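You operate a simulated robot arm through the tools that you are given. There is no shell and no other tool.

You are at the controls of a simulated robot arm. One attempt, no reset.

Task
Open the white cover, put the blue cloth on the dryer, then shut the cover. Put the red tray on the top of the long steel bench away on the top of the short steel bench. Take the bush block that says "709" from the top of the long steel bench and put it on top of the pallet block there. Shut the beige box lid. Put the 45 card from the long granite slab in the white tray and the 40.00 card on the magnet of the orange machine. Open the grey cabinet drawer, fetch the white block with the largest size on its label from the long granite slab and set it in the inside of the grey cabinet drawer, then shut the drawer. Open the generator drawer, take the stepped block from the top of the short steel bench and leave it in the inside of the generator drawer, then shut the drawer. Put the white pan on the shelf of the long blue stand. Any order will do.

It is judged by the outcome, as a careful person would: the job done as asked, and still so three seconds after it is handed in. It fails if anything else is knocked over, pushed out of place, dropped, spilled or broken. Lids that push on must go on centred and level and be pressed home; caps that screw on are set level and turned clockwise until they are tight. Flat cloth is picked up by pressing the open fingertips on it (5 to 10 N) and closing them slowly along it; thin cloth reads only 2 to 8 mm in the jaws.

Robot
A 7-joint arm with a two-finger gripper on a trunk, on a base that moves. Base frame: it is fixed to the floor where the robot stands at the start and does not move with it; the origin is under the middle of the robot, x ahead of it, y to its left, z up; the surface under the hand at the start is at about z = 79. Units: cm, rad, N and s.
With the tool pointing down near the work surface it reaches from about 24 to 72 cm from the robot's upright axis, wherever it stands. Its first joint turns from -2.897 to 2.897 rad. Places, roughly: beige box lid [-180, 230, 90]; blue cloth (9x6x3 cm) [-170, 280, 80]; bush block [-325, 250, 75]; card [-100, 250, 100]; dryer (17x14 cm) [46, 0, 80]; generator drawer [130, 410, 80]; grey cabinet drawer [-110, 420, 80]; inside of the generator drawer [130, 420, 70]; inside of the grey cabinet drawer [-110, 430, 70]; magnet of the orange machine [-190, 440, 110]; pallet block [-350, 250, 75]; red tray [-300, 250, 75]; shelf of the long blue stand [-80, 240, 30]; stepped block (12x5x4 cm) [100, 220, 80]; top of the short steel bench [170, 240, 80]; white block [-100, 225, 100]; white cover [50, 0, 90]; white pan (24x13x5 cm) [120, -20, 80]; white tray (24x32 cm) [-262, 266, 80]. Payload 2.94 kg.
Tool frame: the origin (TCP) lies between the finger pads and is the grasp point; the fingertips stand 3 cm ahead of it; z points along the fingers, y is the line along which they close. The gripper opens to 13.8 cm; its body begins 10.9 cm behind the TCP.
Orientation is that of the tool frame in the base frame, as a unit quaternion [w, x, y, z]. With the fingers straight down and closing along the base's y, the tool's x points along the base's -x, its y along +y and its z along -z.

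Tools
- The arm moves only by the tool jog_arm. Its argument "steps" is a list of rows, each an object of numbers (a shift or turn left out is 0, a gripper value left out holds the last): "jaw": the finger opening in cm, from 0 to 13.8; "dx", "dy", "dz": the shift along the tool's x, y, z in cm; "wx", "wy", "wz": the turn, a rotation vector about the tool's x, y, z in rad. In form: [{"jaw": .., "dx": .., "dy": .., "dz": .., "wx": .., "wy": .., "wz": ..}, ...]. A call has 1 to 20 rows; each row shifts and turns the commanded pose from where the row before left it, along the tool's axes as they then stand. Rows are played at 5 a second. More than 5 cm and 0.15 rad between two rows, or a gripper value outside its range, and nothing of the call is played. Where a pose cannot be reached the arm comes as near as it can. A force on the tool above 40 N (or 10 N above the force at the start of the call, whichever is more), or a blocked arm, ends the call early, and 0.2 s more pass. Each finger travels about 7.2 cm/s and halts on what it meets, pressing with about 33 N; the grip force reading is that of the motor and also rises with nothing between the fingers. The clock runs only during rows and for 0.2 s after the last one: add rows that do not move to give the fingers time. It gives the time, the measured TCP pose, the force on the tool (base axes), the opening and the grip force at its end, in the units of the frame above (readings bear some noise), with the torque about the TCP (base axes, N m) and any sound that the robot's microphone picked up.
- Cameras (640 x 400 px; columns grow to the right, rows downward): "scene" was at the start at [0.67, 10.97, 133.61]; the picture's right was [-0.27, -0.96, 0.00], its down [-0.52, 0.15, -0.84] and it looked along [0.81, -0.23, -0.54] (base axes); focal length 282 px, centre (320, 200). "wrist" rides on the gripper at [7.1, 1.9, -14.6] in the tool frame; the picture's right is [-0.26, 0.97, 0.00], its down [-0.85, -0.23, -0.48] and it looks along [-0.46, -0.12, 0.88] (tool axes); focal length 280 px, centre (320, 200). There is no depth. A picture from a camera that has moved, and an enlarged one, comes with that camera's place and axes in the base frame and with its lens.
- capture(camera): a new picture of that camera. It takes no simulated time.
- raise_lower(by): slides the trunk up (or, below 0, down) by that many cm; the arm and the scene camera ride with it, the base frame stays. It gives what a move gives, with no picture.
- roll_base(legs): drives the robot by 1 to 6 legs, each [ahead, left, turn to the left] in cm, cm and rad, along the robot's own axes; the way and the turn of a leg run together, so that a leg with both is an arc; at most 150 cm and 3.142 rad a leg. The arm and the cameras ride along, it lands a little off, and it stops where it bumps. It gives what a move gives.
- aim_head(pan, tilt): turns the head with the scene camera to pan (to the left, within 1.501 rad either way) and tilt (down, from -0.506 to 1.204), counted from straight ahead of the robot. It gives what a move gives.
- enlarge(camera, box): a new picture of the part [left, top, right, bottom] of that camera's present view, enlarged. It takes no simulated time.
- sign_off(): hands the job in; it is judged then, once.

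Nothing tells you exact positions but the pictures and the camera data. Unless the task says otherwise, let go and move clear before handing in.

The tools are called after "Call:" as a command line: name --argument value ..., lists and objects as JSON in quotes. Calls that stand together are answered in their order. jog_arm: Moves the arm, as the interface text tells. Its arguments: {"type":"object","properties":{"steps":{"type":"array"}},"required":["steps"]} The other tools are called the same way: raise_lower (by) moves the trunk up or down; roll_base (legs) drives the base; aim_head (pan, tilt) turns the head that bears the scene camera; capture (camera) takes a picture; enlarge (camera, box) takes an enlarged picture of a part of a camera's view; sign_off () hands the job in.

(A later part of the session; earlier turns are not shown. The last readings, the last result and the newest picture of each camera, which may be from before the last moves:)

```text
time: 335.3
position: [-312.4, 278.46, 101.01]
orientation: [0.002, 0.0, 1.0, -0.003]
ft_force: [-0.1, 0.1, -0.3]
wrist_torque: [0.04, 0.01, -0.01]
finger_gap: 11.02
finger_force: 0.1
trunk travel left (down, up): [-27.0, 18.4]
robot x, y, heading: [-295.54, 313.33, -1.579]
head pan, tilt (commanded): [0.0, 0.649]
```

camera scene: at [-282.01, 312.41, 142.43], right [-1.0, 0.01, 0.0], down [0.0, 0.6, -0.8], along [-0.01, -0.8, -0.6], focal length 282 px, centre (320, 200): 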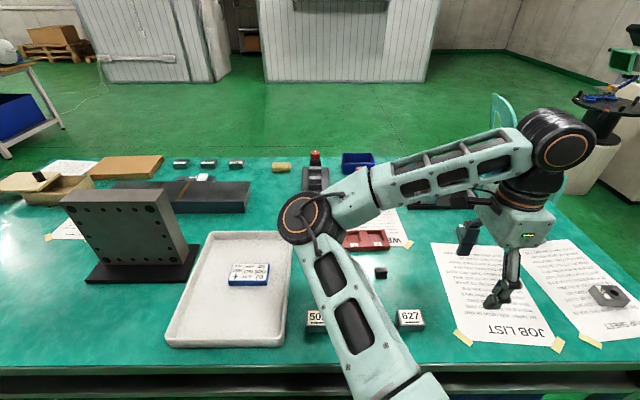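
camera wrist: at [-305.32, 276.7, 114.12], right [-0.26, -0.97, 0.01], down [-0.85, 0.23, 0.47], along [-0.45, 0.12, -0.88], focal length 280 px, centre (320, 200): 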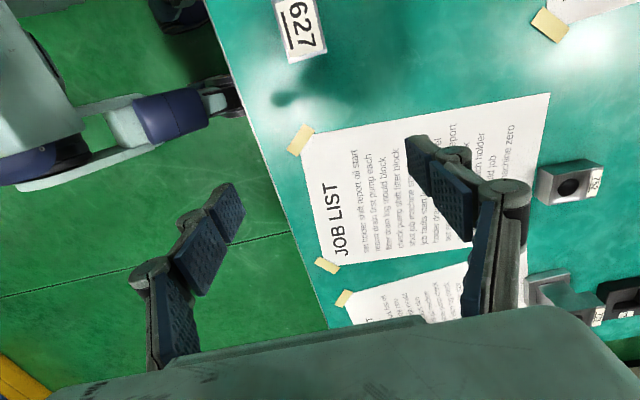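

Call:
jog_arm --steps '[{"dx": -2.2, "dy": -3.9}, {"dx": -2.2, "dy": -3.9}, {"dx": -2.2, "dy": -3.9}, {"dx": -2.2, "dy": -3.9}, {"dx": -2.2, "dy": -3.9}, {"dx": -2.2, "dy": -3.9}, {"dx": -2.2, "dy": -3.9}, {}]'

Call:
capture --camera "wrist"

Call:
capture --camera "scene"

```text
time: 337.1
position: [-296.99, 251.07, 101.06]
orientation: [0.002, 0.001, 1.0, -0.003]
ft_force: [0.1, 0.2, -0.1]
wrist_torque: [0.0, 0.01, 0.0]
finger_gap: 10.99
finger_force: 0.1
trunk travel left (down, up): [-27.0, 18.4]
robot x, y, heading: [-295.59, 313.14, -1.577]
head pan, tilt (commanded): [0.0, 0.649]
```

```text
taken
camera wrist: at [-304.03, 253.12, 115.71], right [0.26, 0.96, 0.0], down [0.85, -0.23, 0.48], along [0.46, -0.13, -0.88], focal length 280 px, centre (320, 200)
```

wrist: 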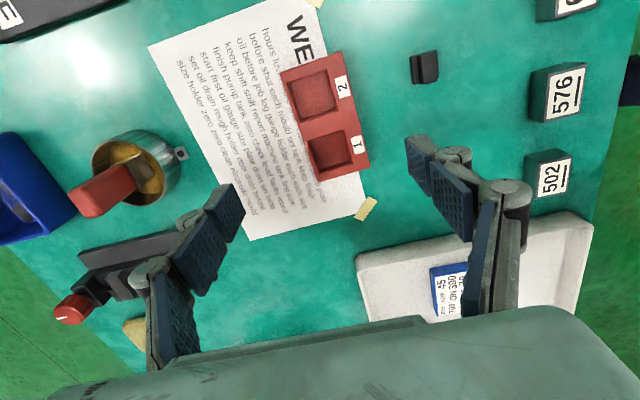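

```text
taken
camera scene: at [-281.99, 312.38, 142.43], right [-1.0, 0.01, 0.0], down [0.0, 0.6, -0.8], along [-0.01, -0.8, -0.6], focal length 282 px, centre (320, 200)
```

scene: 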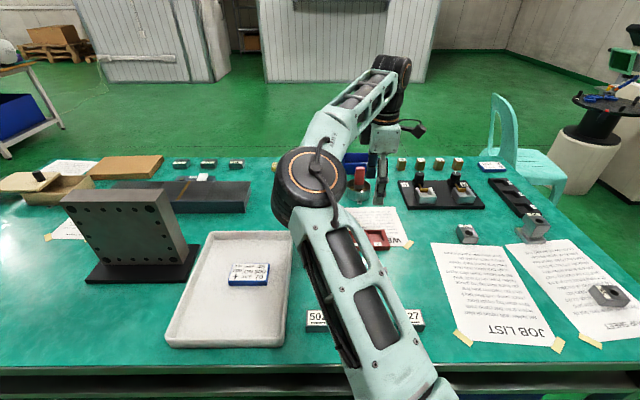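

Red tray ≈13.6×7 cm centred at [−296.9, 251.6], aligned with x. Descend and grip across its width.

Call:
jog_arm --steps '[{"jaw": 10, "dy": 0.5, "dz": 4}, {"dz": 4}, {"dz": 4}, {"dz": 3}, {}]'

Call:
capture --camera "wrist"

```text
time: 338.3
position: [-296.81, 251.62, 86.07]
orientation: [0.002, 0.001, 1.0, -0.002]
ft_force: [0.4, -0.2, 0.5]
wrist_torque: [-0.02, 0.01, 0.02]
finger_gap: 10.01
finger_force: 0.0
trunk travel left (down, up): [-27.0, 18.4]
robot x, y, heading: [-295.63, 313.06, -1.575]
head pan, tilt (commanded): [0.0, 0.649]
```

```text
taken
camera wrist: at [-304.1, 253.56, 100.68], right [0.26, 0.96, 0.0], down [0.85, -0.23, 0.48], along [0.46, -0.13, -0.88], focal length 280 px, centre (320, 200)
```

wrist: 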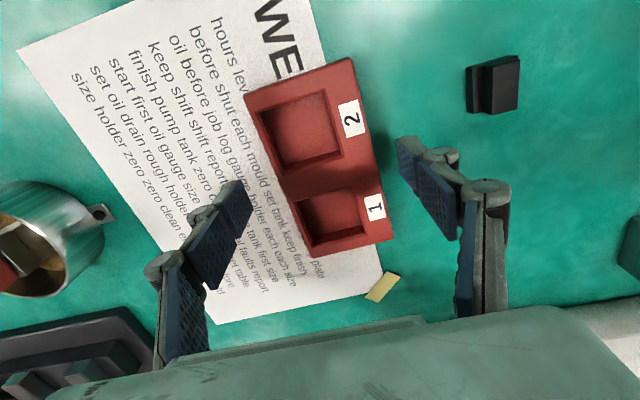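

Call:
jog_arm --steps '[{"dz": 2}, {"dz": 1}, {}, {"jaw": 7.5}, {}, {"jaw": 5}, {}, {}]'

Call:
jog_arm --steps '[{"dz": -0.4}, {"dz": -1}, {"dz": -2}, {"dz": -3}, {"dz": -4}, {"dz": -4}, {"dz": -4}, {}]'

Call:
capture --camera "wrist"

```text
time: 340.1
position: [-297.08, 251.59, 83.2]
orientation: [0.0, 0.001, 1.0, -0.002]
ft_force: [-0.7, 0.7, 4.6]
wrist_torque: [0.24, -0.06, 0.19]
finger_gap: 7.16
finger_force: 32.5
trunk travel left (down, up): [-27.0, 18.4]
robot x, y, heading: [-295.76, 313.47, -1.578]
head pan, tilt (commanded): [0.0, 0.649]
```

```text
time: 341.9
position: [-297.16, 251.66, 101.66]
orientation: [0.0, 0.001, 1.0, -0.002]
ft_force: [0.3, -0.2, -0.3]
wrist_torque: [0.01, 0.01, 0.0]
finger_gap: 7.19
finger_force: 32.9
trunk travel left (down, up): [-27.0, 18.4]
robot x, y, heading: [-295.58, 313.65, -1.578]
head pan, tilt (commanded): [0.0, 0.649]
```

```text
taken
camera wrist: at [-304.22, 253.7, 116.18], right [0.26, 0.96, 0.0], down [0.85, -0.23, 0.48], along [0.46, -0.13, -0.88], focal length 280 px, centre (320, 200)
```

wrist: 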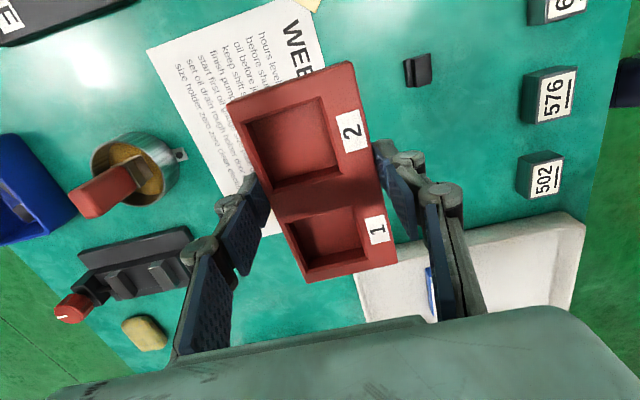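

Red tray held. Retract, back off, and drive along the aisle to behind the short steel bench.

Call:
jog_arm --steps '[{"dy": 4, "dz": -2}, {"dy": 4, "dz": -2}, {"dy": 4, "dz": -2}, {"dy": 3, "dz": -1}]'

Call:
roll_base --legs '[[-31, 0, 0], [0, 150, 0], [0, 150, 0]]'

Call:
aim_head --pan 0.9 --tilt 0.4

Call:
capture --camera "scene"

```text
time: 342.9
position: [-296.92, 266.86, 108.51]
orientation: [0.001, 0.001, 1.0, -0.003]
ft_force: [0.6, 0.0, -0.6]
wrist_torque: [0.03, -0.01, -0.01]
finger_gap: 7.17
finger_force: 32.7
trunk travel left (down, up): [-27.0, 18.4]
robot x, y, heading: [-295.86, 313.3, -1.577]
head pan, tilt (commanded): [0.0, 0.649]
```

```text
time: 370.9
position: [4.66, 294.2, 108.4]
orientation: [0.001, -0.002, 1.0, -0.003]
ft_force: [0.0, 0.4, -0.5]
wrist_torque: [0.0, 0.01, 0.03]
finger_gap: 7.18
finger_force: 33.8
trunk travel left (down, up): [-27.0, 18.4]
robot x, y, heading: [6.02, 340.57, -1.573]
head pan, tilt (commanded): [0.0, 0.649]
```

```text
time: 372.1
position: [4.65, 294.25, 108.4]
orientation: [0.002, -0.002, 1.0, -0.003]
ft_force: [-0.5, -0.4, -0.7]
wrist_torque: [0.03, 0.01, -0.01]
finger_gap: 7.13
finger_force: 32.7
trunk travel left (down, up): [-27.0, 18.4]
robot x, y, heading: [5.84, 340.63, -1.578]
head pan, tilt (commanded): [0.901, 0.4]
```

```text
taken
camera scene: at [26.77, 342.86, 144.68], right [-0.62, -0.78, 0.0], down [-0.3, 0.24, -0.92], along [0.72, -0.58, -0.39], focal length 282 px, centre (320, 200)
```

scene: 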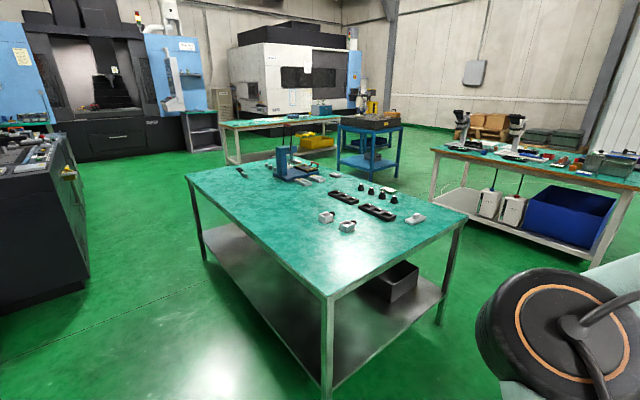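

Call:
enlarge --camera "scene" --box '[180, 130, 480, 300]'

Call:
aim_head --pan 1.5 --tilt 0.3

Call:
capture --camera "scene"

```text
2.13 times, centred on (330, 215) of scene
camera zoom: at [26.77, 342.86, 144.68], right [-0.62, -0.78, 0.0], down [-0.3, 0.24, -0.92], along [0.72, -0.58, -0.39], focal length 600 px, centre (299, 168)
```

zoom: 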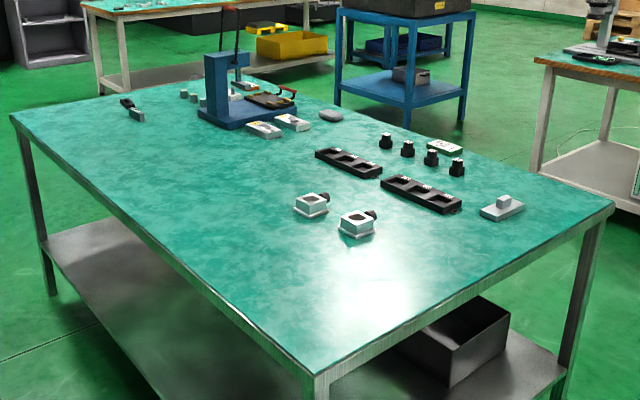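

```text
time: 373.1
position: [4.63, 294.19, 108.52]
orientation: [0.002, -0.001, 1.0, -0.002]
ft_force: [0.2, 0.2, 0.3]
wrist_torque: [-0.01, 0.01, 0.03]
finger_gap: 7.12
finger_force: 32.8
trunk travel left (down, up): [-27.0, 18.4]
robot x, y, heading: [5.91, 340.69, -1.568]
head pan, tilt (commanded): [1.499, 0.3]
```

```text
taken
camera scene: at [28.85, 347.93, 145.6], right [-0.08, -1.0, 0.0], down [-0.29, 0.02, -0.96], along [0.95, -0.07, -0.3], focal length 282 px, centre (320, 200)
```

scene: 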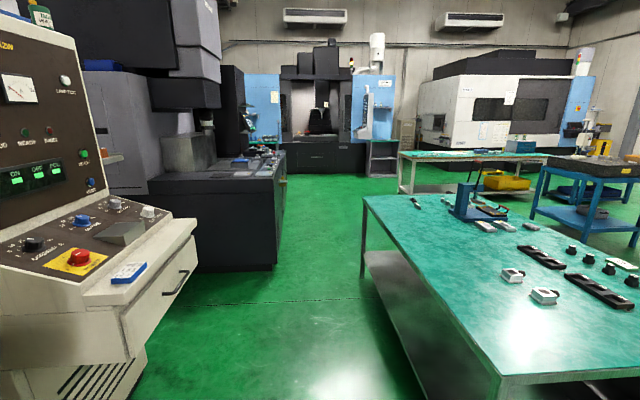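

The stepped block is at ≈[96, 225]; generator drawer handle at ≈[128, 399.5, 80]. The near part of the short bench is empty; I'll put the red tray at about [135, 268].

Call:
roll_base --legs '[[0, 128, 0], [14, 0, 0]]'

Call:
aim_head --pan 0.0 --tilt 0.65

Call:
capture --camera "scene"

Call:
capture --camera "wrist"

```text
time: 385.5
position: [132.15, 278.78, 108.4]
orientation: [0.002, 0.007, 1.0, -0.003]
ft_force: [-0.3, 0.1, -0.2]
wrist_torque: [-0.04, 0.04, 0.01]
finger_gap: 7.12
finger_force: 33.0
trunk travel left (down, up): [-27.0, 18.4]
robot x, y, heading: [134.7, 325.17, -1.588]
head pan, tilt (commanded): [1.499, 0.3]
```

```text
time: 387.1
position: [132.26, 278.81, 108.54]
orientation: [0.002, 0.007, 1.0, -0.002]
ft_force: [-0.5, -0.1, -0.6]
wrist_torque: [-0.03, 0.03, -0.02]
finger_gap: 7.12
finger_force: 33.4
trunk travel left (down, up): [-27.0, 18.4]
robot x, y, heading: [134.23, 325.31, -1.592]
head pan, tilt (commanded): [0.0, 0.649]
```

```text
taken
camera scene: at [147.77, 324.29, 142.43], right [-1.0, 0.02, 0.0], down [0.01, 0.6, -0.8], along [-0.01, -0.8, -0.6], focal length 282 px, centre (320, 200)
```

scene: 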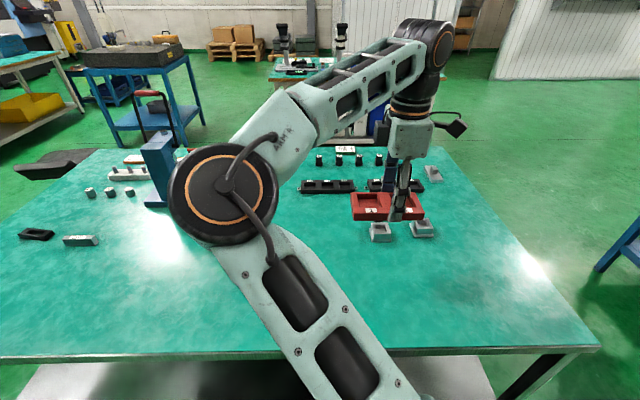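

```text
taken
camera wrist: at [125.15, 280.91, 123.05], right [0.27, 0.96, 0.0], down [0.84, -0.24, 0.48], along [0.46, -0.14, -0.88], focal length 280 px, centre (320, 200)
```

wrist: 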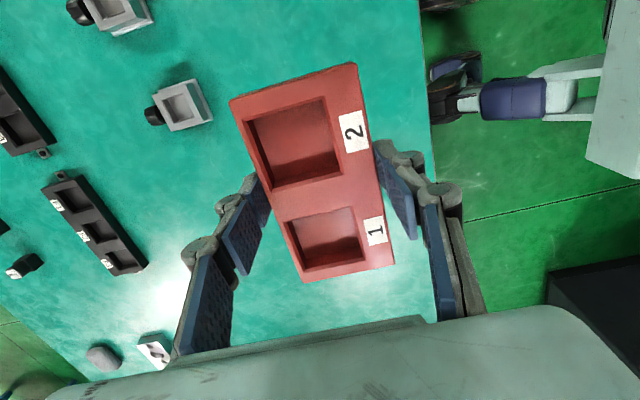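

Clear table below. Lower the red tray here.

Call:
jog_arm --steps '[{"dy": -4, "dz": 2}, {"dz": 4}, {"dz": 4}, {"dz": 4}, {"dz": 4}, {"dz": 3}, {"dz": 1}, {}]'

Call:
jog_arm --steps '[{"dz": 0.5}, {"dz": 0.5}, {"dz": 0.4}, {"dz": 0.3}, {}]'

```text
time: 388.9
position: [132.24, 274.72, 86.31]
orientation: [0.0, 0.007, 1.0, -0.003]
ft_force: [0.0, 0.6, -1.0]
wrist_torque: [0.0, 0.0, 0.02]
finger_gap: 7.13
finger_force: 32.8
trunk travel left (down, up): [-27.0, 18.4]
robot x, y, heading: [134.31, 325.37, -1.591]
head pan, tilt (commanded): [0.0, 0.649]
```

```text
time: 390.1
position: [132.23, 274.78, 84.76]
orientation: [0.001, 0.007, 1.0, -0.002]
ft_force: [1.1, -1.3, -0.3]
wrist_torque: [0.02, 0.01, 0.0]
finger_gap: 7.11
finger_force: 33.0
trunk travel left (down, up): [-27.0, 18.4]
robot x, y, heading: [134.33, 325.59, -1.594]
head pan, tilt (commanded): [0.0, 0.649]
```

Call:
jog_arm --steps '[{"dz": 0.4}, {"dz": 0.4}, {}]'

Call:
jog_arm --steps '[{"dz": 0.3}, {}]'

Call:
jog_arm --steps '[{"dz": 0.3}, {}]'

Call:
jog_arm --steps '[{"dz": 0.3}, {}]'

```text
time: 390.9
position: [132.2, 274.62, 83.99]
orientation: [0.002, 0.007, 1.0, -0.003]
ft_force: [0.0, -0.2, -1.0]
wrist_torque: [0.02, 0.02, -0.02]
finger_gap: 7.12
finger_force: 33.2
trunk travel left (down, up): [-27.0, 18.4]
robot x, y, heading: [134.28, 325.76, -1.591]
head pan, tilt (commanded): [0.0, 0.649]
```

```text
time: 391.5
position: [132.21, 274.58, 83.62]
orientation: [0.001, 0.007, 1.0, -0.003]
ft_force: [-0.3, -0.6, -0.6]
wrist_torque: [0.02, 0.04, -0.03]
finger_gap: 7.12
finger_force: 32.8
trunk travel left (down, up): [-27.0, 18.4]
robot x, y, heading: [134.03, 325.35, -1.587]
head pan, tilt (commanded): [0.0, 0.649]
```

```text
time: 392.1
position: [132.27, 274.69, 83.33]
orientation: [0.002, 0.007, 1.0, -0.002]
ft_force: [-0.5, -0.5, -1.1]
wrist_torque: [0.01, 0.03, 0.01]
finger_gap: 7.12
finger_force: 32.9
trunk travel left (down, up): [-27.0, 18.4]
robot x, y, heading: [134.29, 325.12, -1.593]
head pan, tilt (commanded): [0.0, 0.649]
```

```text
time: 392.7
position: [132.18, 274.76, 83.08]
orientation: [0.002, 0.007, 1.0, -0.002]
ft_force: [-0.2, 0.2, -1.9]
wrist_torque: [-0.01, 0.01, 0.01]
finger_gap: 7.14
finger_force: 33.2
trunk travel left (down, up): [-27.0, 18.4]
robot x, y, heading: [134.38, 325.45, -1.588]
head pan, tilt (commanded): [0.0, 0.649]
```

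Call:
jog_arm --steps '[{"dz": 0.3}, {}]'

Call:
jog_arm --steps '[{"dz": 0.3}, {}]'

Call:
jog_arm --steps '[{"dz": 0.3}, {}]'

Call:
enlarge --camera "scene" --box '[320, 180, 480, 300]'

```text
time: 393.3
position: [132.19, 274.63, 82.77]
orientation: [0.0, 0.008, 1.0, -0.003]
ft_force: [0.4, 1.1, -0.7]
wrist_torque: [-0.04, 0.0, -0.02]
finger_gap: 7.11
finger_force: 32.3
trunk travel left (down, up): [-27.0, 18.4]
robot x, y, heading: [133.86, 325.16, -1.589]
head pan, tilt (commanded): [0.0, 0.649]
```

```text
time: 393.9
position: [132.16, 274.69, 82.49]
orientation: [0.001, 0.007, 1.0, -0.002]
ft_force: [-0.1, -1.0, 0.0]
wrist_torque: [-0.02, 0.02, 0.0]
finger_gap: 7.1
finger_force: 32.8
trunk travel left (down, up): [-27.0, 18.4]
robot x, y, heading: [134.18, 325.34, -1.587]
head pan, tilt (commanded): [0.0, 0.649]
```

```text
time: 394.5
position: [132.2, 274.75, 82.22]
orientation: [0.002, 0.008, 1.0, -0.002]
ft_force: [0.0, 0.5, -0.6]
wrist_torque: [0.02, 0.01, 0.01]
finger_gap: 7.13
finger_force: 33.0
trunk travel left (down, up): [-27.0, 18.4]
robot x, y, heading: [134.33, 325.34, -1.59]
head pan, tilt (commanded): [0.0, 0.649]
```

```text
3.33 times, centred on (400, 240) of scene
camera zoom: at [147.77, 324.29, 142.43], right [-1.0, 0.02, 0.0], down [0.01, 0.6, -0.8], along [-0.02, -0.8, -0.6], focal length 938 px, centre (53, 67)
```

zoom: 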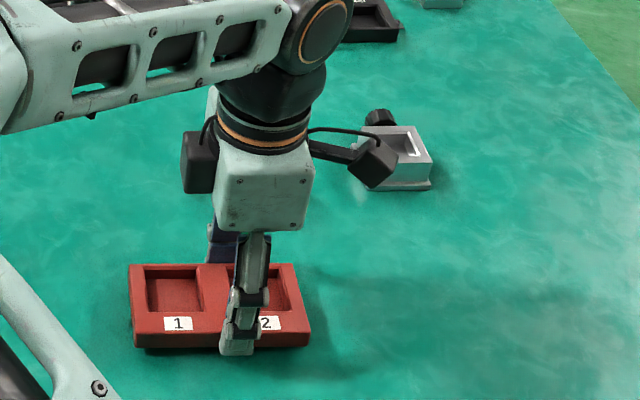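

Call:
jog_arm --steps '[{"dz": 0.3}, {}]'

Call:
jog_arm --steps '[{"dz": 0.3}, {}]'

Call:
jog_arm --steps '[{"dz": 0.3}, {}]'

Call:
jog_arm --steps '[{"dz": 0.3}, {}]'

```text
time: 395.1
position: [132.33, 274.71, 81.81]
orientation: [0.001, 0.006, 1.0, -0.002]
ft_force: [0.1, 0.3, -1.7]
wrist_torque: [0.0, 0.02, 0.01]
finger_gap: 7.12
finger_force: 32.8
trunk travel left (down, up): [-27.0, 18.4]
robot x, y, heading: [134.29, 325.31, -1.588]
head pan, tilt (commanded): [0.0, 0.649]
```

```text
time: 395.7
position: [132.28, 274.68, 81.59]
orientation: [0.001, 0.008, 1.0, -0.003]
ft_force: [-0.1, -0.3, -1.3]
wrist_torque: [0.04, 0.03, 0.01]
finger_gap: 7.11
finger_force: 32.7
trunk travel left (down, up): [-27.0, 18.4]
robot x, y, heading: [134.22, 325.4, -1.591]
head pan, tilt (commanded): [0.0, 0.649]
```

```text
time: 396.3
position: [132.18, 274.68, 81.26]
orientation: [0.002, 0.005, 1.0, -0.003]
ft_force: [1.5, -0.4, 2.2]
wrist_torque: [0.06, 0.15, -0.04]
finger_gap: 7.11
finger_force: 33.1
trunk travel left (down, up): [-27.0, 18.4]
robot x, y, heading: [134.12, 325.26, -1.595]
head pan, tilt (commanded): [0.0, 0.649]
```

```text
time: 396.9
position: [132.24, 274.75, 81.2]
orientation: [0.001, 0.007, 1.0, -0.005]
ft_force: [1.6, 0.9, 25.9]
wrist_torque: [0.29, 0.09, 0.08]
finger_gap: 7.13
finger_force: 32.9
trunk travel left (down, up): [-27.0, 18.4]
robot x, y, heading: [134.43, 325.19, -1.589]
head pan, tilt (commanded): [0.0, 0.649]
```

Contact. Release and rise.

Call:
jog_arm --steps '[{"dz": -0.2}, {"jaw": 8}, {"jaw": 10}, {}, {"dz": -2}, {"dz": -4}, {"dz": -4}, {"dz": -4}, {"dz": -4}]'

Call:
capture --camera "wrist"

Call:
capture --camera "scene"

```text
time: 398.9
position: [132.22, 274.8, 99.22]
orientation: [0.002, 0.006, 1.0, -0.003]
ft_force: [0.2, 0.3, 0.0]
wrist_torque: [0.04, -0.01, 0.02]
finger_gap: 9.99
finger_force: 0.1
trunk travel left (down, up): [-27.0, 18.4]
robot x, y, heading: [134.03, 325.28, -1.596]
head pan, tilt (commanded): [0.0, 0.649]
```

```text
taken
camera wrist: at [125.11, 276.84, 113.84], right [0.27, 0.96, 0.0], down [0.84, -0.24, 0.48], along [0.46, -0.13, -0.88], focal length 280 px, centre (320, 200)
```

wrist: 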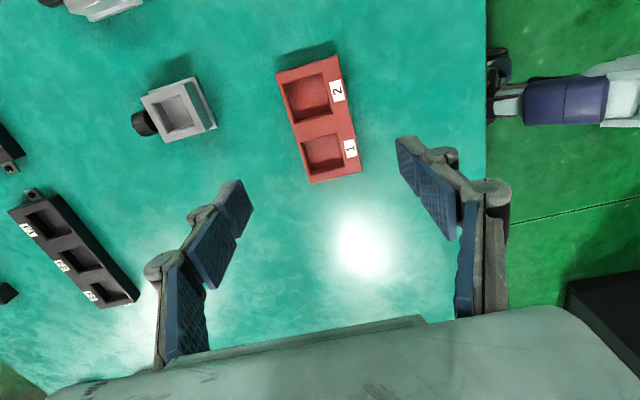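

```text
taken
camera scene: at [147.76, 324.3, 142.42], right [-1.0, 0.02, 0.0], down [0.01, 0.6, -0.8], along [-0.02, -0.8, -0.6], focal length 282 px, centre (320, 200)
```

scene: 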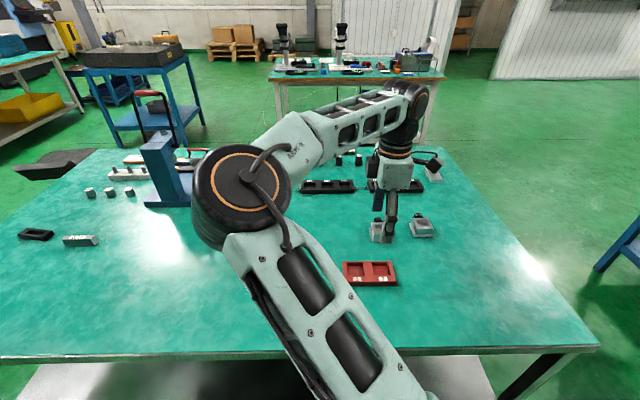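

Red tray is on the short bench. Now retract, restore tool orientation, and turn toward the generator.

Call:
jog_arm --steps '[{"dy": 4, "dz": -4}, {"dy": 4, "dz": -4}, {"dy": 3, "dz": -2}, {"wz": 0.143}, {"wz": 0.143}, {"wz": 0.143}, {"wz": 0.143}, {"wz": 0.143}, {"wz": 0.143}, {"wz": 0.143}, {"wz": 0.143}, {"wz": 0.143}, {"wz": 0.143}, {"wz": 0.141}]'

Call:
roll_base --legs '[[-18, 0, 0], [0, 0, 1.59]]'

Call:
aim_head --pan 1.45 --tilt 0.55

Call:
capture --camera "scene"

```text
refused: row 1 steps farther than a row can; nothing moved
```

```text
time: 404.3
position: [185.25, 343.08, 99.12]
orientation: [-0.003, 0.715, -0.699, 0.0]
ft_force: [0.1, 0.1, 0.2]
wrist_torque: [0.04, 0.0, 0.03]
finger_gap: 10.0
finger_force: 0.0
trunk travel left (down, up): [-27.0, 18.4]
robot x, y, heading: [134.85, 343.09, 0.018]
head pan, tilt (commanded): [0.0, 0.649]
```

```text
time: 405.9
position: [185.19, 343.13, 99.17]
orientation: [-0.003, 0.715, -0.699, 0.001]
ft_force: [-0.5, -0.2, 0.1]
wrist_torque: [0.0, -0.04, 0.0]
finger_gap: 10.0
finger_force: 0.1
trunk travel left (down, up): [-27.0, 18.4]
robot x, y, heading: [134.37, 343.29, 0.018]
head pan, tilt (commanded): [1.45, 0.55]
```

```text
taken
camera scene: at [127.35, 365.47, 143.31], right [0.99, -0.1, 0.0], down [-0.05, -0.52, -0.85], along [0.09, 0.85, -0.52], focal length 282 px, centre (320, 200)
```

scene: 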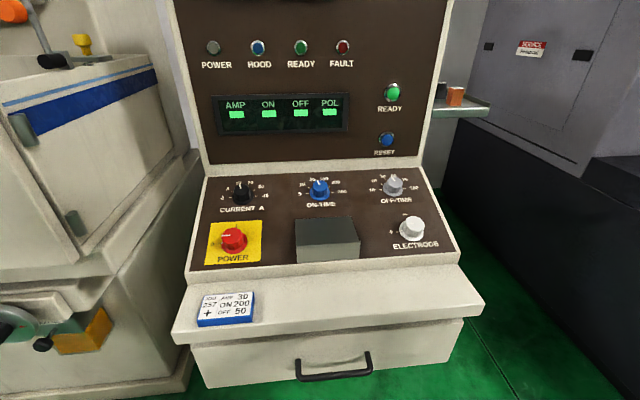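

The handle of the generator drawer is at ≈[134, 398, 80]. The tool is already rolled with its closing axis fore-aft; I'll retract, turn to face the generator, and tilt the tool 45° forward so one finger can hook behind the bar.

Call:
jog_arm --steps '[{"dy": 4, "dz": -2, "jaw": 5}, {"dy": 4, "dz": -2}, {"dy": 4, "dz": -2}, {}]'

Call:
roll_base --legs '[[0, 0, 1.553]]'

Call:
jog_arm --steps '[{"wx": 0.131}, {"wx": 0.131}, {"wx": 0.131}, {"wx": 0.131}, {"wx": 0.131}, {"wx": 0.131}, {}]'

Call:
aim_head --pan 0.1 --tilt 0.9

Call:
capture --camera "scene"

Call:
capture --camera "wrist"

```text
time: 406.9
position: [173.3, 342.59, 105.1]
orientation: [-0.003, 0.714, -0.7, 0.0]
ft_force: [-0.5, 0.0, -0.7]
wrist_torque: [0.01, -0.04, 0.0]
finger_gap: 4.99
finger_force: 0.0
trunk travel left (down, up): [-27.0, 18.4]
robot x, y, heading: [134.4, 342.89, 0.015]
head pan, tilt (commanded): [1.45, 0.55]
```

```text
time: 411.1
position: [135.81, 381.97, 105.17]
orientation: [-0.003, 1.0, 0.002, -0.002]
ft_force: [-0.1, -0.4, 0.1]
wrist_torque: [0.0, 0.0, 0.01]
finger_gap: 5.01
finger_force: 0.0
trunk travel left (down, up): [-27.0, 18.4]
robot x, y, heading: [134.5, 342.98, 1.567]
head pan, tilt (commanded): [1.45, 0.55]
```

```text
time: 412.9
position: [140.34, 382.64, 106.21]
orientation: [-0.382, 0.922, -0.055, 0.018]
ft_force: [-0.1, 0.5, 0.1]
wrist_torque: [0.02, -0.01, 0.01]
finger_gap: 5.0
finger_force: 0.1
out of reach, approached as far as the arm can: row 6
trunk travel left (down, up): [-27.0, 18.4]
robot x, y, heading: [134.73, 343.37, 1.568]
head pan, tilt (commanded): [1.45, 0.55]
stopped in row 7: the arm was blocked; the commanded pose is now the measured one
```

```text
time: 414.4
position: [140.43, 382.66, 106.14]
orientation: [-0.383, 0.922, -0.055, 0.019]
ft_force: [0.3, 0.3, -0.3]
wrist_torque: [0.0, -0.03, 0.01]
finger_gap: 4.98
finger_force: 0.0
trunk travel left (down, up): [-27.0, 18.4]
robot x, y, heading: [134.17, 343.19, 1.57]
head pan, tilt (commanded): [0.099, 0.901]
```

```text
taken
camera scene: at [118.81, 342.63, 140.69], right [0.96, 0.3, 0.0], down [0.22, -0.72, -0.65], along [-0.19, 0.62, -0.76], focal length 282 px, centre (320, 200)
```

scene: 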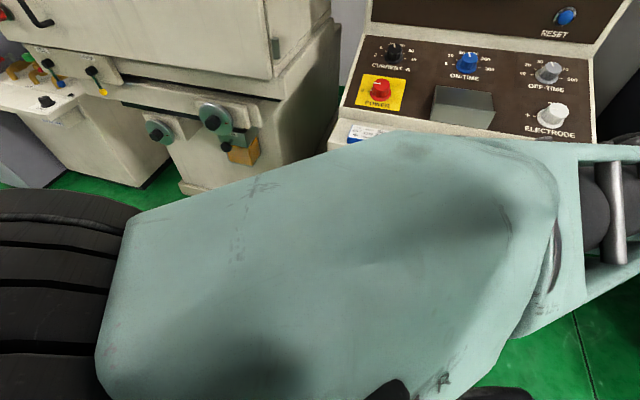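

```text
taken
camera wrist: at [146.1, 370.12, 115.12], right [-0.34, -0.65, -0.68], down [-0.86, -0.08, 0.5], along [-0.38, 0.76, -0.53], focal length 280 px, centre (320, 200)
```

wrist: 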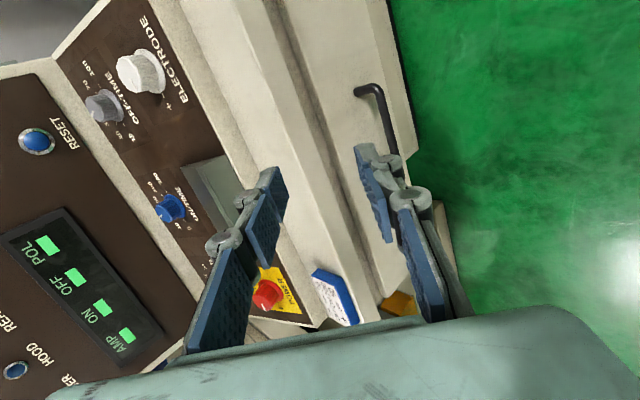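

The elbow came too near the head at this short reach. I'll back the base off so the arm works further out, then re-approach.

Call:
roll_base --legs '[[-15, 0, 0]]'

Call:
jog_arm --steps '[{"dx": -1.2, "dy": -1.27, "dz": 2.97}, {"dx": -1.2, "dy": -1.27, "dz": 2.97}, {"dx": -1.2, "dy": -1.27, "dz": 2.97}, {"dx": -1.2, "dy": -1.27, "dz": 2.97}, {"dx": -1.2, "dy": -1.27, "dz": 2.97}, {"wy": -0.077, "wz": -0.087}, {}]'

Call:
capture --camera "wrist"

Call:
capture --camera "scene"

```text
time: 415.7
position: [140.2, 367.49, 106.17]
orientation: [-0.383, 0.922, -0.055, 0.02]
ft_force: [0.6, 0.3, -0.6]
wrist_torque: [-0.02, -0.02, 0.0]
finger_gap: 5.0
finger_force: 0.1
trunk travel left (down, up): [-27.0, 18.4]
robot x, y, heading: [134.53, 328.28, 1.57]
head pan, tilt (commanded): [0.099, 0.901]
```

```text
time: 416.3
position: [141.82, 372.29, 108.93]
orientation: [-0.425, 0.895, -0.052, 0.128]
ft_force: [-0.2, 0.5, -0.4]
wrist_torque: [0.0, -0.01, 0.01]
finger_gap: 5.02
finger_force: 0.0
trunk travel left (down, up): [-27.0, 18.4]
robot x, y, heading: [134.25, 328.19, 1.566]
head pan, tilt (commanded): [0.099, 0.901]
stopped in row 2: the arm was blocked; the commanded pose is now the measured one
```

```text
taken
camera wrist: at [144.75, 358.71, 117.72], right [-0.24, -0.56, -0.79], down [-0.95, -0.04, 0.31], along [-0.2, 0.83, -0.52], focal length 280 px, centre (320, 200)
```

wrist: 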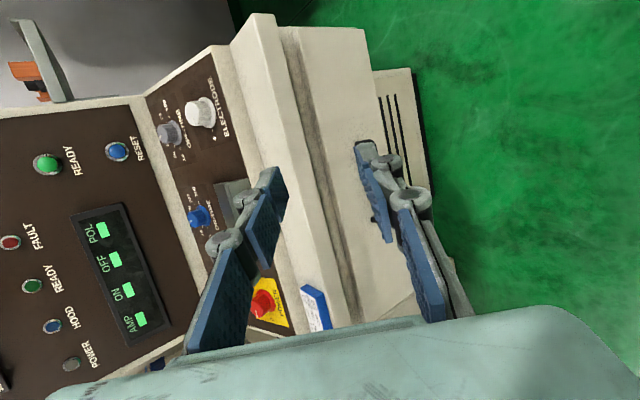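

```text
taken
camera scene: at [119.23, 327.64, 140.61], right [0.97, 0.24, 0.0], down [0.18, -0.74, -0.64], along [-0.16, 0.63, -0.76], focal length 282 px, centre (320, 200)
```

scene: 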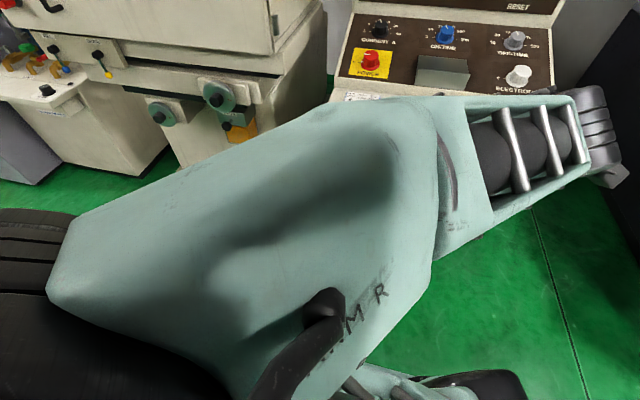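

The forearm is up against the head. I'll undo the tilt first and extend with the tool vertical, then tilt further out.

Call:
jog_arm --steps '[{"wx": -0.055, "wy": -0.138}, {"wx": -0.055, "wy": -0.138}, {"wx": -0.131}, {"wx": -0.131}, {"wx": -0.131}, {"wx": -0.131}, {"wx": -0.131}, {"wx": -0.131}, {}]'

Call:
capture --camera "scene"

```text
time: 416.9
position: [143.96, 371.11, 113.78]
orientation: [-0.42, 0.898, -0.011, 0.132]
ft_force: [0.7, -0.1, 0.1]
wrist_torque: [0.0, 0.0, -0.02]
finger_gap: 5.01
finger_force: 0.0
trunk travel left (down, up): [-27.0, 18.4]
robot x, y, heading: [134.57, 328.15, 1.568]
head pan, tilt (commanded): [0.099, 0.901]
stopped in row 2: the arm was blocked; the commanded pose is now the measured one
```

```text
taken
camera scene: at [118.9, 327.26, 140.14], right [0.96, 0.29, 0.0], down [0.23, -0.77, -0.6], along [-0.17, 0.57, -0.8], focal length 282 px, centre (320, 200)
```

scene: 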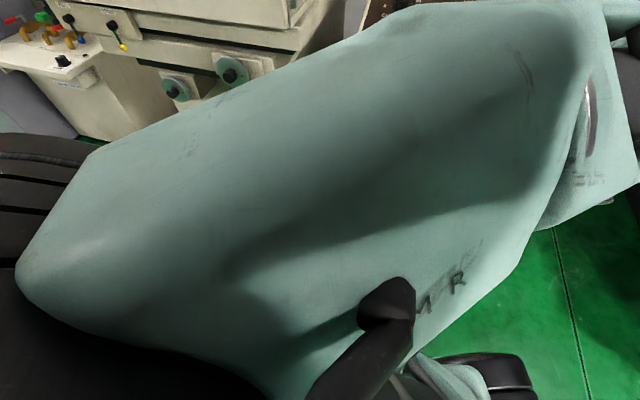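

Call:
aim_head --pan 1.5 --tilt -0.2

Call:
jog_arm --steps '[{"dz": 2}, {"dz": 2}, {"dz": 2}, {}]'

Call:
capture --camera "wrist"

```text
time: 418.4
position: [143.9, 371.05, 113.79]
orientation: [-0.42, 0.898, -0.009, 0.13]
ft_force: [0.0, -0.7, -0.4]
wrist_torque: [-0.02, -0.04, 0.0]
finger_gap: 5.01
finger_force: 0.1
trunk travel left (down, up): [-27.0, 18.4]
robot x, y, heading: [134.51, 328.46, 1.569]
head pan, tilt (commanded): [1.499, -0.201]
```

```text
time: 419.6
position: [145.74, 374.96, 113.68]
orientation: [-0.439, 0.878, 0.001, 0.19]
ft_force: [-0.6, 0.5, 0.2]
wrist_torque: [0.0, 0.02, -0.03]
finger_gap: 4.98
finger_force: 0.1
trunk travel left (down, up): [-27.0, 18.4]
robot x, y, heading: [134.48, 328.4, 1.568]
head pan, tilt (commanded): [1.499, -0.201]
stopped in row 4: the arm was blocked; the commanded pose is now the measured one
```

```text
taken
camera wrist: at [147.77, 361.31, 122.53], right [-0.08, -0.55, -0.83], down [-0.98, -0.09, 0.15], along [-0.15, 0.83, -0.53], focal length 280 px, centre (320, 200)
```

wrist: 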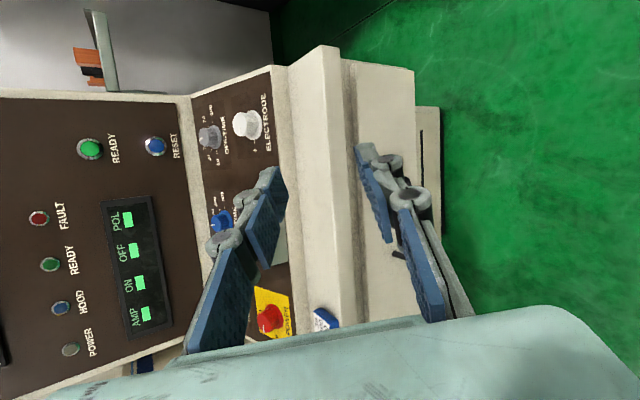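

Call:
jog_arm --steps '[{"dx": -1.17, "dy": 1.03, "dz": 2.73}, {"dx": -1.17, "dy": 1.03, "dz": 2.73}, {"dx": -1.17, "dy": 1.03, "dz": 2.73}, {}]'

Call:
aim_head --pan 0.8 --tilt 0.3

Call:
capture --camera "scene"

```text
time: 420.2
position: [152.35, 373.98, 117.93]
orientation: [-0.468, 0.818, -0.043, 0.331]
ft_force: [-1.0, 0.4, 0.4]
wrist_torque: [-0.01, -0.03, -0.04]
finger_gap: 4.99
finger_force: 0.0
trunk travel left (down, up): [-27.0, 18.4]
robot x, y, heading: [134.44, 328.31, 1.567]
head pan, tilt (commanded): [1.499, -0.201]
stopped in row 2: the arm was blocked; the commanded pose is now the measured one
```

```text
time: 421.3
position: [152.51, 373.92, 117.87]
orientation: [-0.469, 0.818, -0.045, 0.33]
ft_force: [0.2, -0.4, -0.2]
wrist_torque: [0.02, -0.03, -0.01]
finger_gap: 5.03
finger_force: 0.0
trunk travel left (down, up): [-27.0, 18.4]
robot x, y, heading: [134.71, 328.07, 1.569]
head pan, tilt (commanded): [0.799, 0.3]
```

```text
taken
camera scene: at [114.16, 326.45, 145.61], right [0.67, 0.74, 0.0], down [0.22, -0.2, -0.96], along [-0.71, 0.64, -0.3], focal length 282 px, centre (320, 200)
```

scene: 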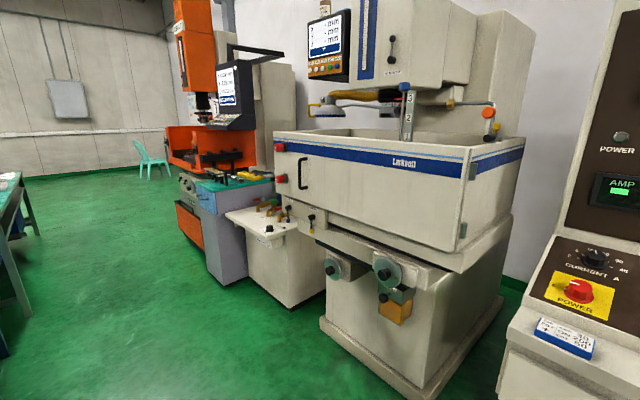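

Call:
aim_head --pan -0.4 --tilt 0.3

Call:
capture --camera "scene"

Call:
capture --camera "wrist"

```text
time: 422.7
position: [152.5, 373.89, 118.1]
orientation: [-0.468, 0.818, -0.045, 0.33]
ft_force: [1.0, -0.4, -0.5]
wrist_torque: [0.03, -0.03, -0.01]
finger_gap: 4.99
finger_force: 0.0
trunk travel left (down, up): [-27.0, 18.4]
robot x, y, heading: [134.73, 328.61, 1.566]
head pan, tilt (commanded): [-0.4, 0.3]
```

```text
taken
camera scene: at [124.43, 328.87, 145.6], right [0.93, -0.36, 0.0], down [-0.11, -0.28, -0.96], along [0.34, 0.89, -0.3], focal length 282 px, centre (320, 200)
```

scene: 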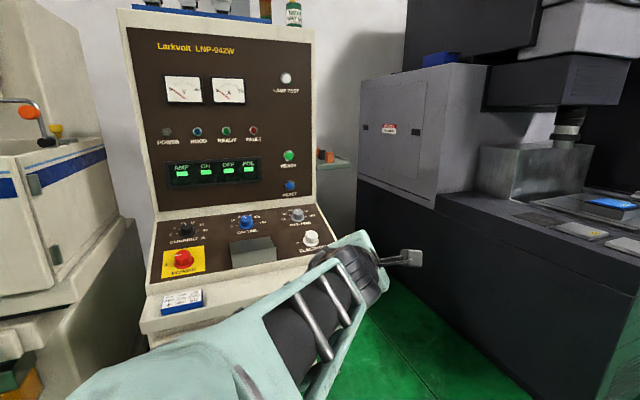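

```text
taken
camera wrist: at [150.05, 359.43, 125.06], right [0.02, -0.44, -0.9], down [-0.99, 0.1, -0.08], along [0.13, 0.89, -0.43], focal length 280 px, centre (320, 200)
```

wrist: 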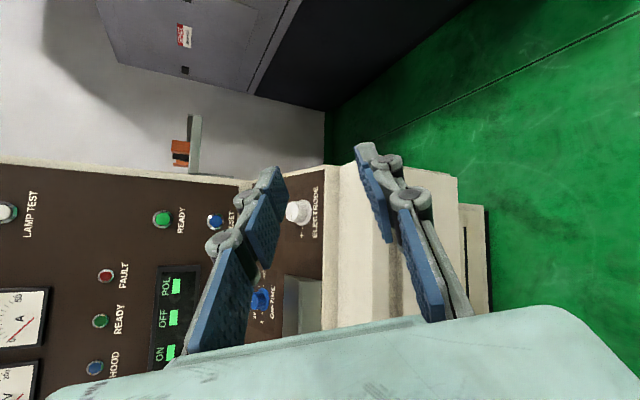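

I'll retrace the arm back along the way it came (rotating and lowering together).

Call:
jog_arm --steps '[{"dx": -2.15, "dy": 1.7, "dz": -1.25, "wx": -0.046, "wy": -0.095, "wz": 0.041}, {"dx": -2.15, "dy": 1.7, "dz": -1.25, "wx": -0.046, "wy": -0.095, "wz": 0.041}, {}]'

```text
time: 423.5
position: [148.07, 371.78, 114.24]
orientation: [-0.447, 0.864, -0.046, 0.227]
ft_force: [0.7, 0.7, -0.7]
wrist_torque: [0.0, 0.0, 0.04]
finger_gap: 5.01
finger_force: 0.1
trunk travel left (down, up): [-27.0, 18.4]
robot x, y, heading: [134.44, 328.2, 1.568]
head pan, tilt (commanded): [-0.4, 0.3]
```

Call:
jog_arm --steps '[{"dx": -2.12, "dy": 1.97, "dz": -0.63, "wx": -0.046, "wy": -0.095, "wz": 0.041}, {"dx": -2.12, "dy": 1.97, "dz": -0.63, "wx": -0.046, "wy": -0.095, "wz": 0.041}, {"dx": -2.12, "dy": 1.97, "dz": -0.63, "wx": -0.046, "wy": -0.095, "wz": 0.041}, {"dx": -2.12, "dy": 1.97, "dz": -0.63, "wx": -0.046, "wy": -0.095, "wz": 0.041}, {}]'

Call:
capture --camera "scene"

```text
time: 424.5
position: [146.78, 365.54, 108.37]
orientation: [-0.384, 0.911, -0.134, 0.072]
ft_force: [-0.1, 0.5, -0.8]
wrist_torque: [0.03, 0.01, -0.04]
finger_gap: 5.02
finger_force: 0.1
trunk travel left (down, up): [-27.0, 18.4]
robot x, y, heading: [134.5, 328.37, 1.569]
head pan, tilt (commanded): [-0.4, 0.3]
stopped in row 4: the arm was blocked; the commanded pose is now the measured one
```

```text
taken
camera scene: at [124.7, 328.77, 145.6], right [0.92, -0.39, 0.0], down [-0.12, -0.27, -0.96], along [0.37, 0.88, -0.3], focal length 282 px, centre (320, 200)
```

scene: 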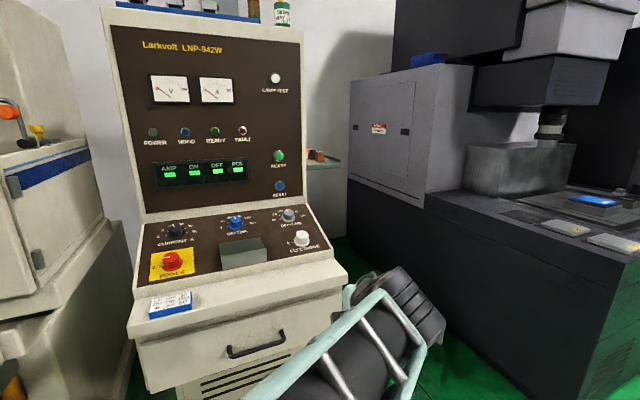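

The head is being nudged by the forearm. I'll swing the head fully right to give the arm room, then continue.

Call:
aim_head --pan -1.5 --tilt 0.2

Call:
jog_arm --steps '[{"wy": -0.1, "wz": 0.03}, {"wy": -0.1, "wz": 0.03}, {"wx": -0.13}, {"wx": -0.13}, {"wx": -0.13}, {"wx": -0.13}, {"wx": -0.13}, {}]'

```text
time: 425.8
position: [146.67, 365.37, 108.37]
orientation: [-0.384, 0.911, -0.133, 0.071]
ft_force: [-0.7, 0.1, -0.7]
wrist_torque: [-0.01, 0.03, 0.02]
finger_gap: 5.0
finger_force: 0.1
trunk travel left (down, up): [-27.0, 18.4]
robot x, y, heading: [134.41, 328.19, 1.566]
head pan, tilt (commanded): [-1.499, 0.201]
```

```text
time: 426.5
position: [151.33, 363.13, 109.92]
orientation: [-0.394, 0.902, -0.177, 0.021]
ft_force: [-0.7, 0.2, -0.6]
wrist_torque: [0.0, 0.01, -0.02]
finger_gap: 4.99
finger_force: 0.1
trunk travel left (down, up): [-27.0, 18.4]
robot x, y, heading: [134.96, 327.9, 1.566]
head pan, tilt (commanded): [-1.499, 0.201]
stopped in row 3: the arm was blocked; the commanded pose is now the measured one
```

Call:
capture --camera "scene"

Call:
aim_head --pan -0.7 --tilt 1.1

Call:
capture --camera "scene"

```text
taken
camera scene: at [130.35, 320.66, 146.53], right [0.05, -1.0, 0.0], down [-0.2, -0.01, -0.98], along [0.98, 0.05, -0.2], focal length 282 px, centre (320, 200)
```

scene: 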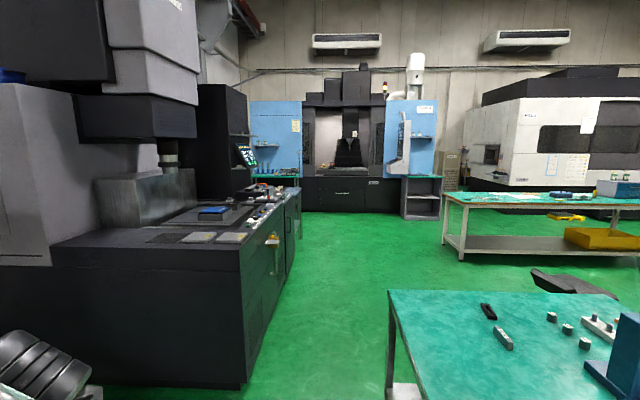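

```text
time: 427.7
position: [151.21, 363.19, 110.26]
orientation: [-0.396, 0.901, -0.174, 0.025]
ft_force: [0.1, -0.2, 0.2]
wrist_torque: [0.0, -0.02, 0.0]
finger_gap: 4.99
finger_force: 0.0
trunk travel left (down, up): [-27.0, 18.4]
robot x, y, heading: [134.47, 328.21, 1.564]
head pan, tilt (commanded): [-0.7, 1.1]
```

```text
taken
camera scene: at [127.34, 326.35, 142.79], right [0.7, -0.71, 0.0], down [-0.41, -0.4, -0.82], along [0.58, 0.58, -0.57], focal length 282 px, centre (320, 200)
```

scene: 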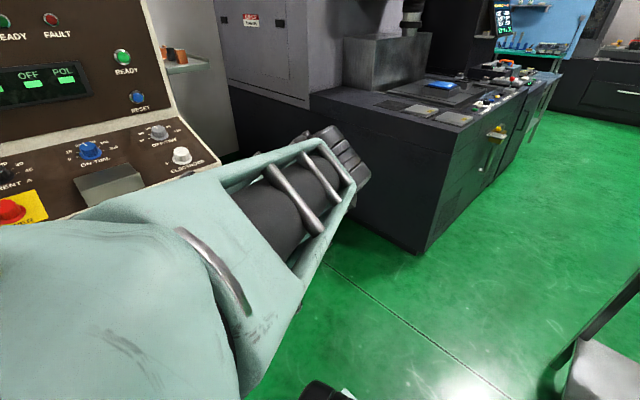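

Call:
aim_head --pan 1.3 --tilt -0.4

Call:
jog_arm --steps '[{"wz": 0.1}, {}]'

Call:
jog_arm --steps '[{"wz": 0.1}, {"wz": 0.1}, {}]'

```text
time: 429.7
position: [151.32, 363.07, 110.1]
orientation: [-0.394, 0.902, -0.175, 0.021]
ft_force: [0.5, -0.3, -0.2]
wrist_torque: [0.0, -0.02, -0.03]
finger_gap: 4.99
finger_force: 0.2
trunk travel left (down, up): [-27.0, 18.4]
robot x, y, heading: [134.64, 328.2, 1.568]
head pan, tilt (commanded): [1.3, -0.4]
```

```text
time: 430.3
position: [151.69, 362.93, 110.01]
orientation: [-0.394, 0.891, -0.227, 0.005]
ft_force: [-0.1, -0.4, 0.3]
wrist_torque: [-0.03, -0.04, -0.02]
finger_gap: 4.99
finger_force: 0.0
trunk travel left (down, up): [-27.0, 18.4]
robot x, y, heading: [134.75, 328.08, 1.567]
head pan, tilt (commanded): [1.3, -0.4]
```

```text
time: 431.1
position: [152.14, 362.56, 110.13]
orientation: [-0.395, 0.86, -0.322, -0.03]
ft_force: [0.9, -0.9, -0.1]
wrist_torque: [0.02, 0.0, 0.01]
finger_gap: 5.03
finger_force: 0.1
trunk travel left (down, up): [-27.0, 18.4]
robot x, y, heading: [134.43, 328.45, 1.564]
head pan, tilt (commanded): [1.3, -0.4]
```

Call:
jog_arm --steps '[{"wz": 0.13}, {"wz": 0.13}, {"wz": 0.13}, {"wz": 0.13}, {}]'

Call:
jog_arm --steps '[{"wz": 0.13}, {"wz": 0.13}, {"wz": 0.13}, {"wz": 0.1}, {}]'

```text
time: 432.3
position: [151.8, 362.88, 110.01]
orientation: [-0.371, 0.753, -0.527, -0.135]
ft_force: [0.3, -0.1, 0.7]
wrist_torque: [0.01, -0.01, -0.01]
finger_gap: 4.99
finger_force: 0.1
trunk travel left (down, up): [-27.0, 18.4]
robot x, y, heading: [134.66, 328.59, 1.568]
head pan, tilt (commanded): [1.3, -0.4]
```

```text
time: 433.5
position: [151.2, 363.15, 109.97]
orientation: [0.322, -0.609, 0.689, 0.225]
ft_force: [0.1, 0.1, 0.1]
wrist_torque: [0.0, 0.02, 0.0]
finger_gap: 4.99
finger_force: 0.1
trunk travel left (down, up): [-27.0, 18.4]
robot x, y, heading: [134.46, 328.29, 1.567]
head pan, tilt (commanded): [1.3, -0.4]
```

Call:
jog_arm --steps '[{"wy": 0.12}, {"wy": 0.12}, {"wy": 0.12}, {"wy": 0.12}, {}]'

Call:
jog_arm --steps '[{"wy": 0.12}, {"wy": 0.12}, {"wy": 0.08}, {}]'

Call:
aim_head --pan 0.0 --tilt 0.5

Call:
capture --camera "scene"

```text
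time: 434.7
position: [151.13, 363.27, 109.84]
orientation: [0.15, -0.644, 0.746, 0.073]
ft_force: [0.0, 0.8, -1.2]
wrist_torque: [-0.03, 0.04, 0.01]
finger_gap: 5.0
finger_force: 0.0
trunk travel left (down, up): [-27.0, 18.4]
robot x, y, heading: [134.92, 328.4, 1.565]
head pan, tilt (commanded): [1.3, -0.4]
```

```text
time: 435.7
position: [151.07, 363.1, 109.7]
orientation: [0.029, -0.649, 0.76, -0.032]
ft_force: [0.1, 0.9, 0.0]
wrist_torque: [-0.03, -0.01, 0.02]
finger_gap: 4.99
finger_force: 0.2
trunk travel left (down, up): [-27.0, 18.4]
robot x, y, heading: [134.87, 327.85, 1.567]
head pan, tilt (commanded): [1.3, -0.4]
```

```text
time: 437.1
position: [151.22, 363.03, 109.85]
orientation: [0.029, -0.648, 0.76, -0.03]
ft_force: [-0.6, -0.1, 1.1]
wrist_torque: [0.0, 0.03, -0.04]
finger_gap: 5.01
finger_force: 0.1
trunk travel left (down, up): [-27.0, 18.4]
robot x, y, heading: [134.53, 328.01, 1.569]
head pan, tilt (commanded): [0.0, 0.499]
```

```text
taken
camera scene: at [121.08, 329.26, 143.77], right [1.0, 0.0, 0.0], down [0.0, -0.48, -0.88], along [0.0, 0.88, -0.48], focal length 282 px, centre (320, 200)
```

scene: 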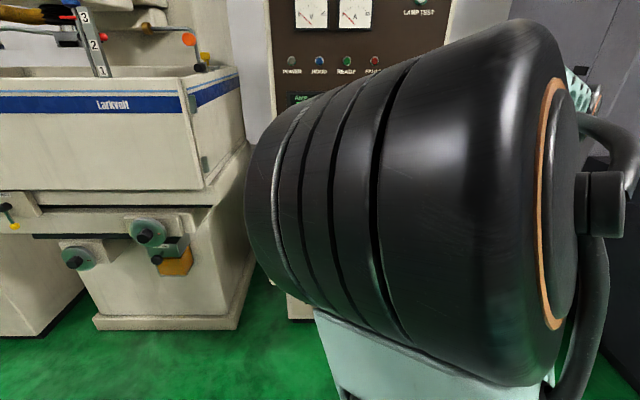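

The arm has now flipped to the free elbow side. Straighten the tool, extend in front of the drawer at a longer reach with the tool vertical.

Call:
jog_arm --steps '[{"wx": -0.042, "wz": -0.078}, {"wx": -0.042, "wz": -0.078}, {"dx": -3, "dy": 2.36}, {"dx": -3, "dy": 2.36}, {"dx": -3, "dy": 2.36}, {"dx": -3, "dy": 2.36}, {"dx": -3, "dy": 2.36}, {"dx": -3, "dy": 2.36}, {"dx": -3, "dy": 2.36}, {}]'

Call:
capture --camera "scene"

```text
time: 439.3
position: [134.59, 384.23, 109.66]
orientation: [0.0, -0.706, 0.708, -0.001]
ft_force: [0.3, 0.5, -0.7]
wrist_torque: [0.01, 0.02, -0.01]
finger_gap: 5.0
finger_force: 0.0
trunk travel left (down, up): [-27.0, 18.4]
robot x, y, heading: [134.43, 328.34, 1.566]
head pan, tilt (commanded): [0.0, 0.499]
```

```text
taken
camera scene: at [121.09, 329.27, 143.76], right [1.0, 0.0, 0.0], down [0.0, -0.48, -0.88], along [0.0, 0.88, -0.48], focal length 282 px, centre (320, 200)
```

scene: 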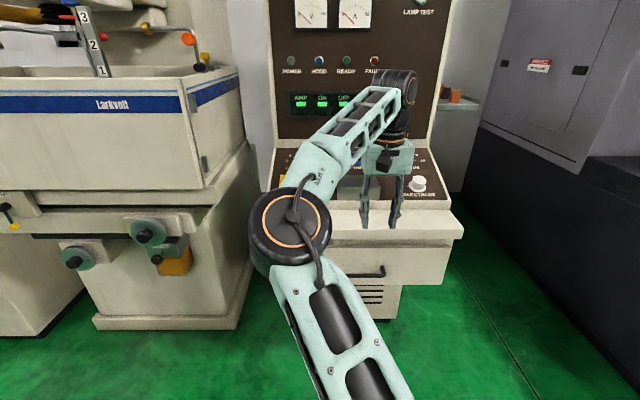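

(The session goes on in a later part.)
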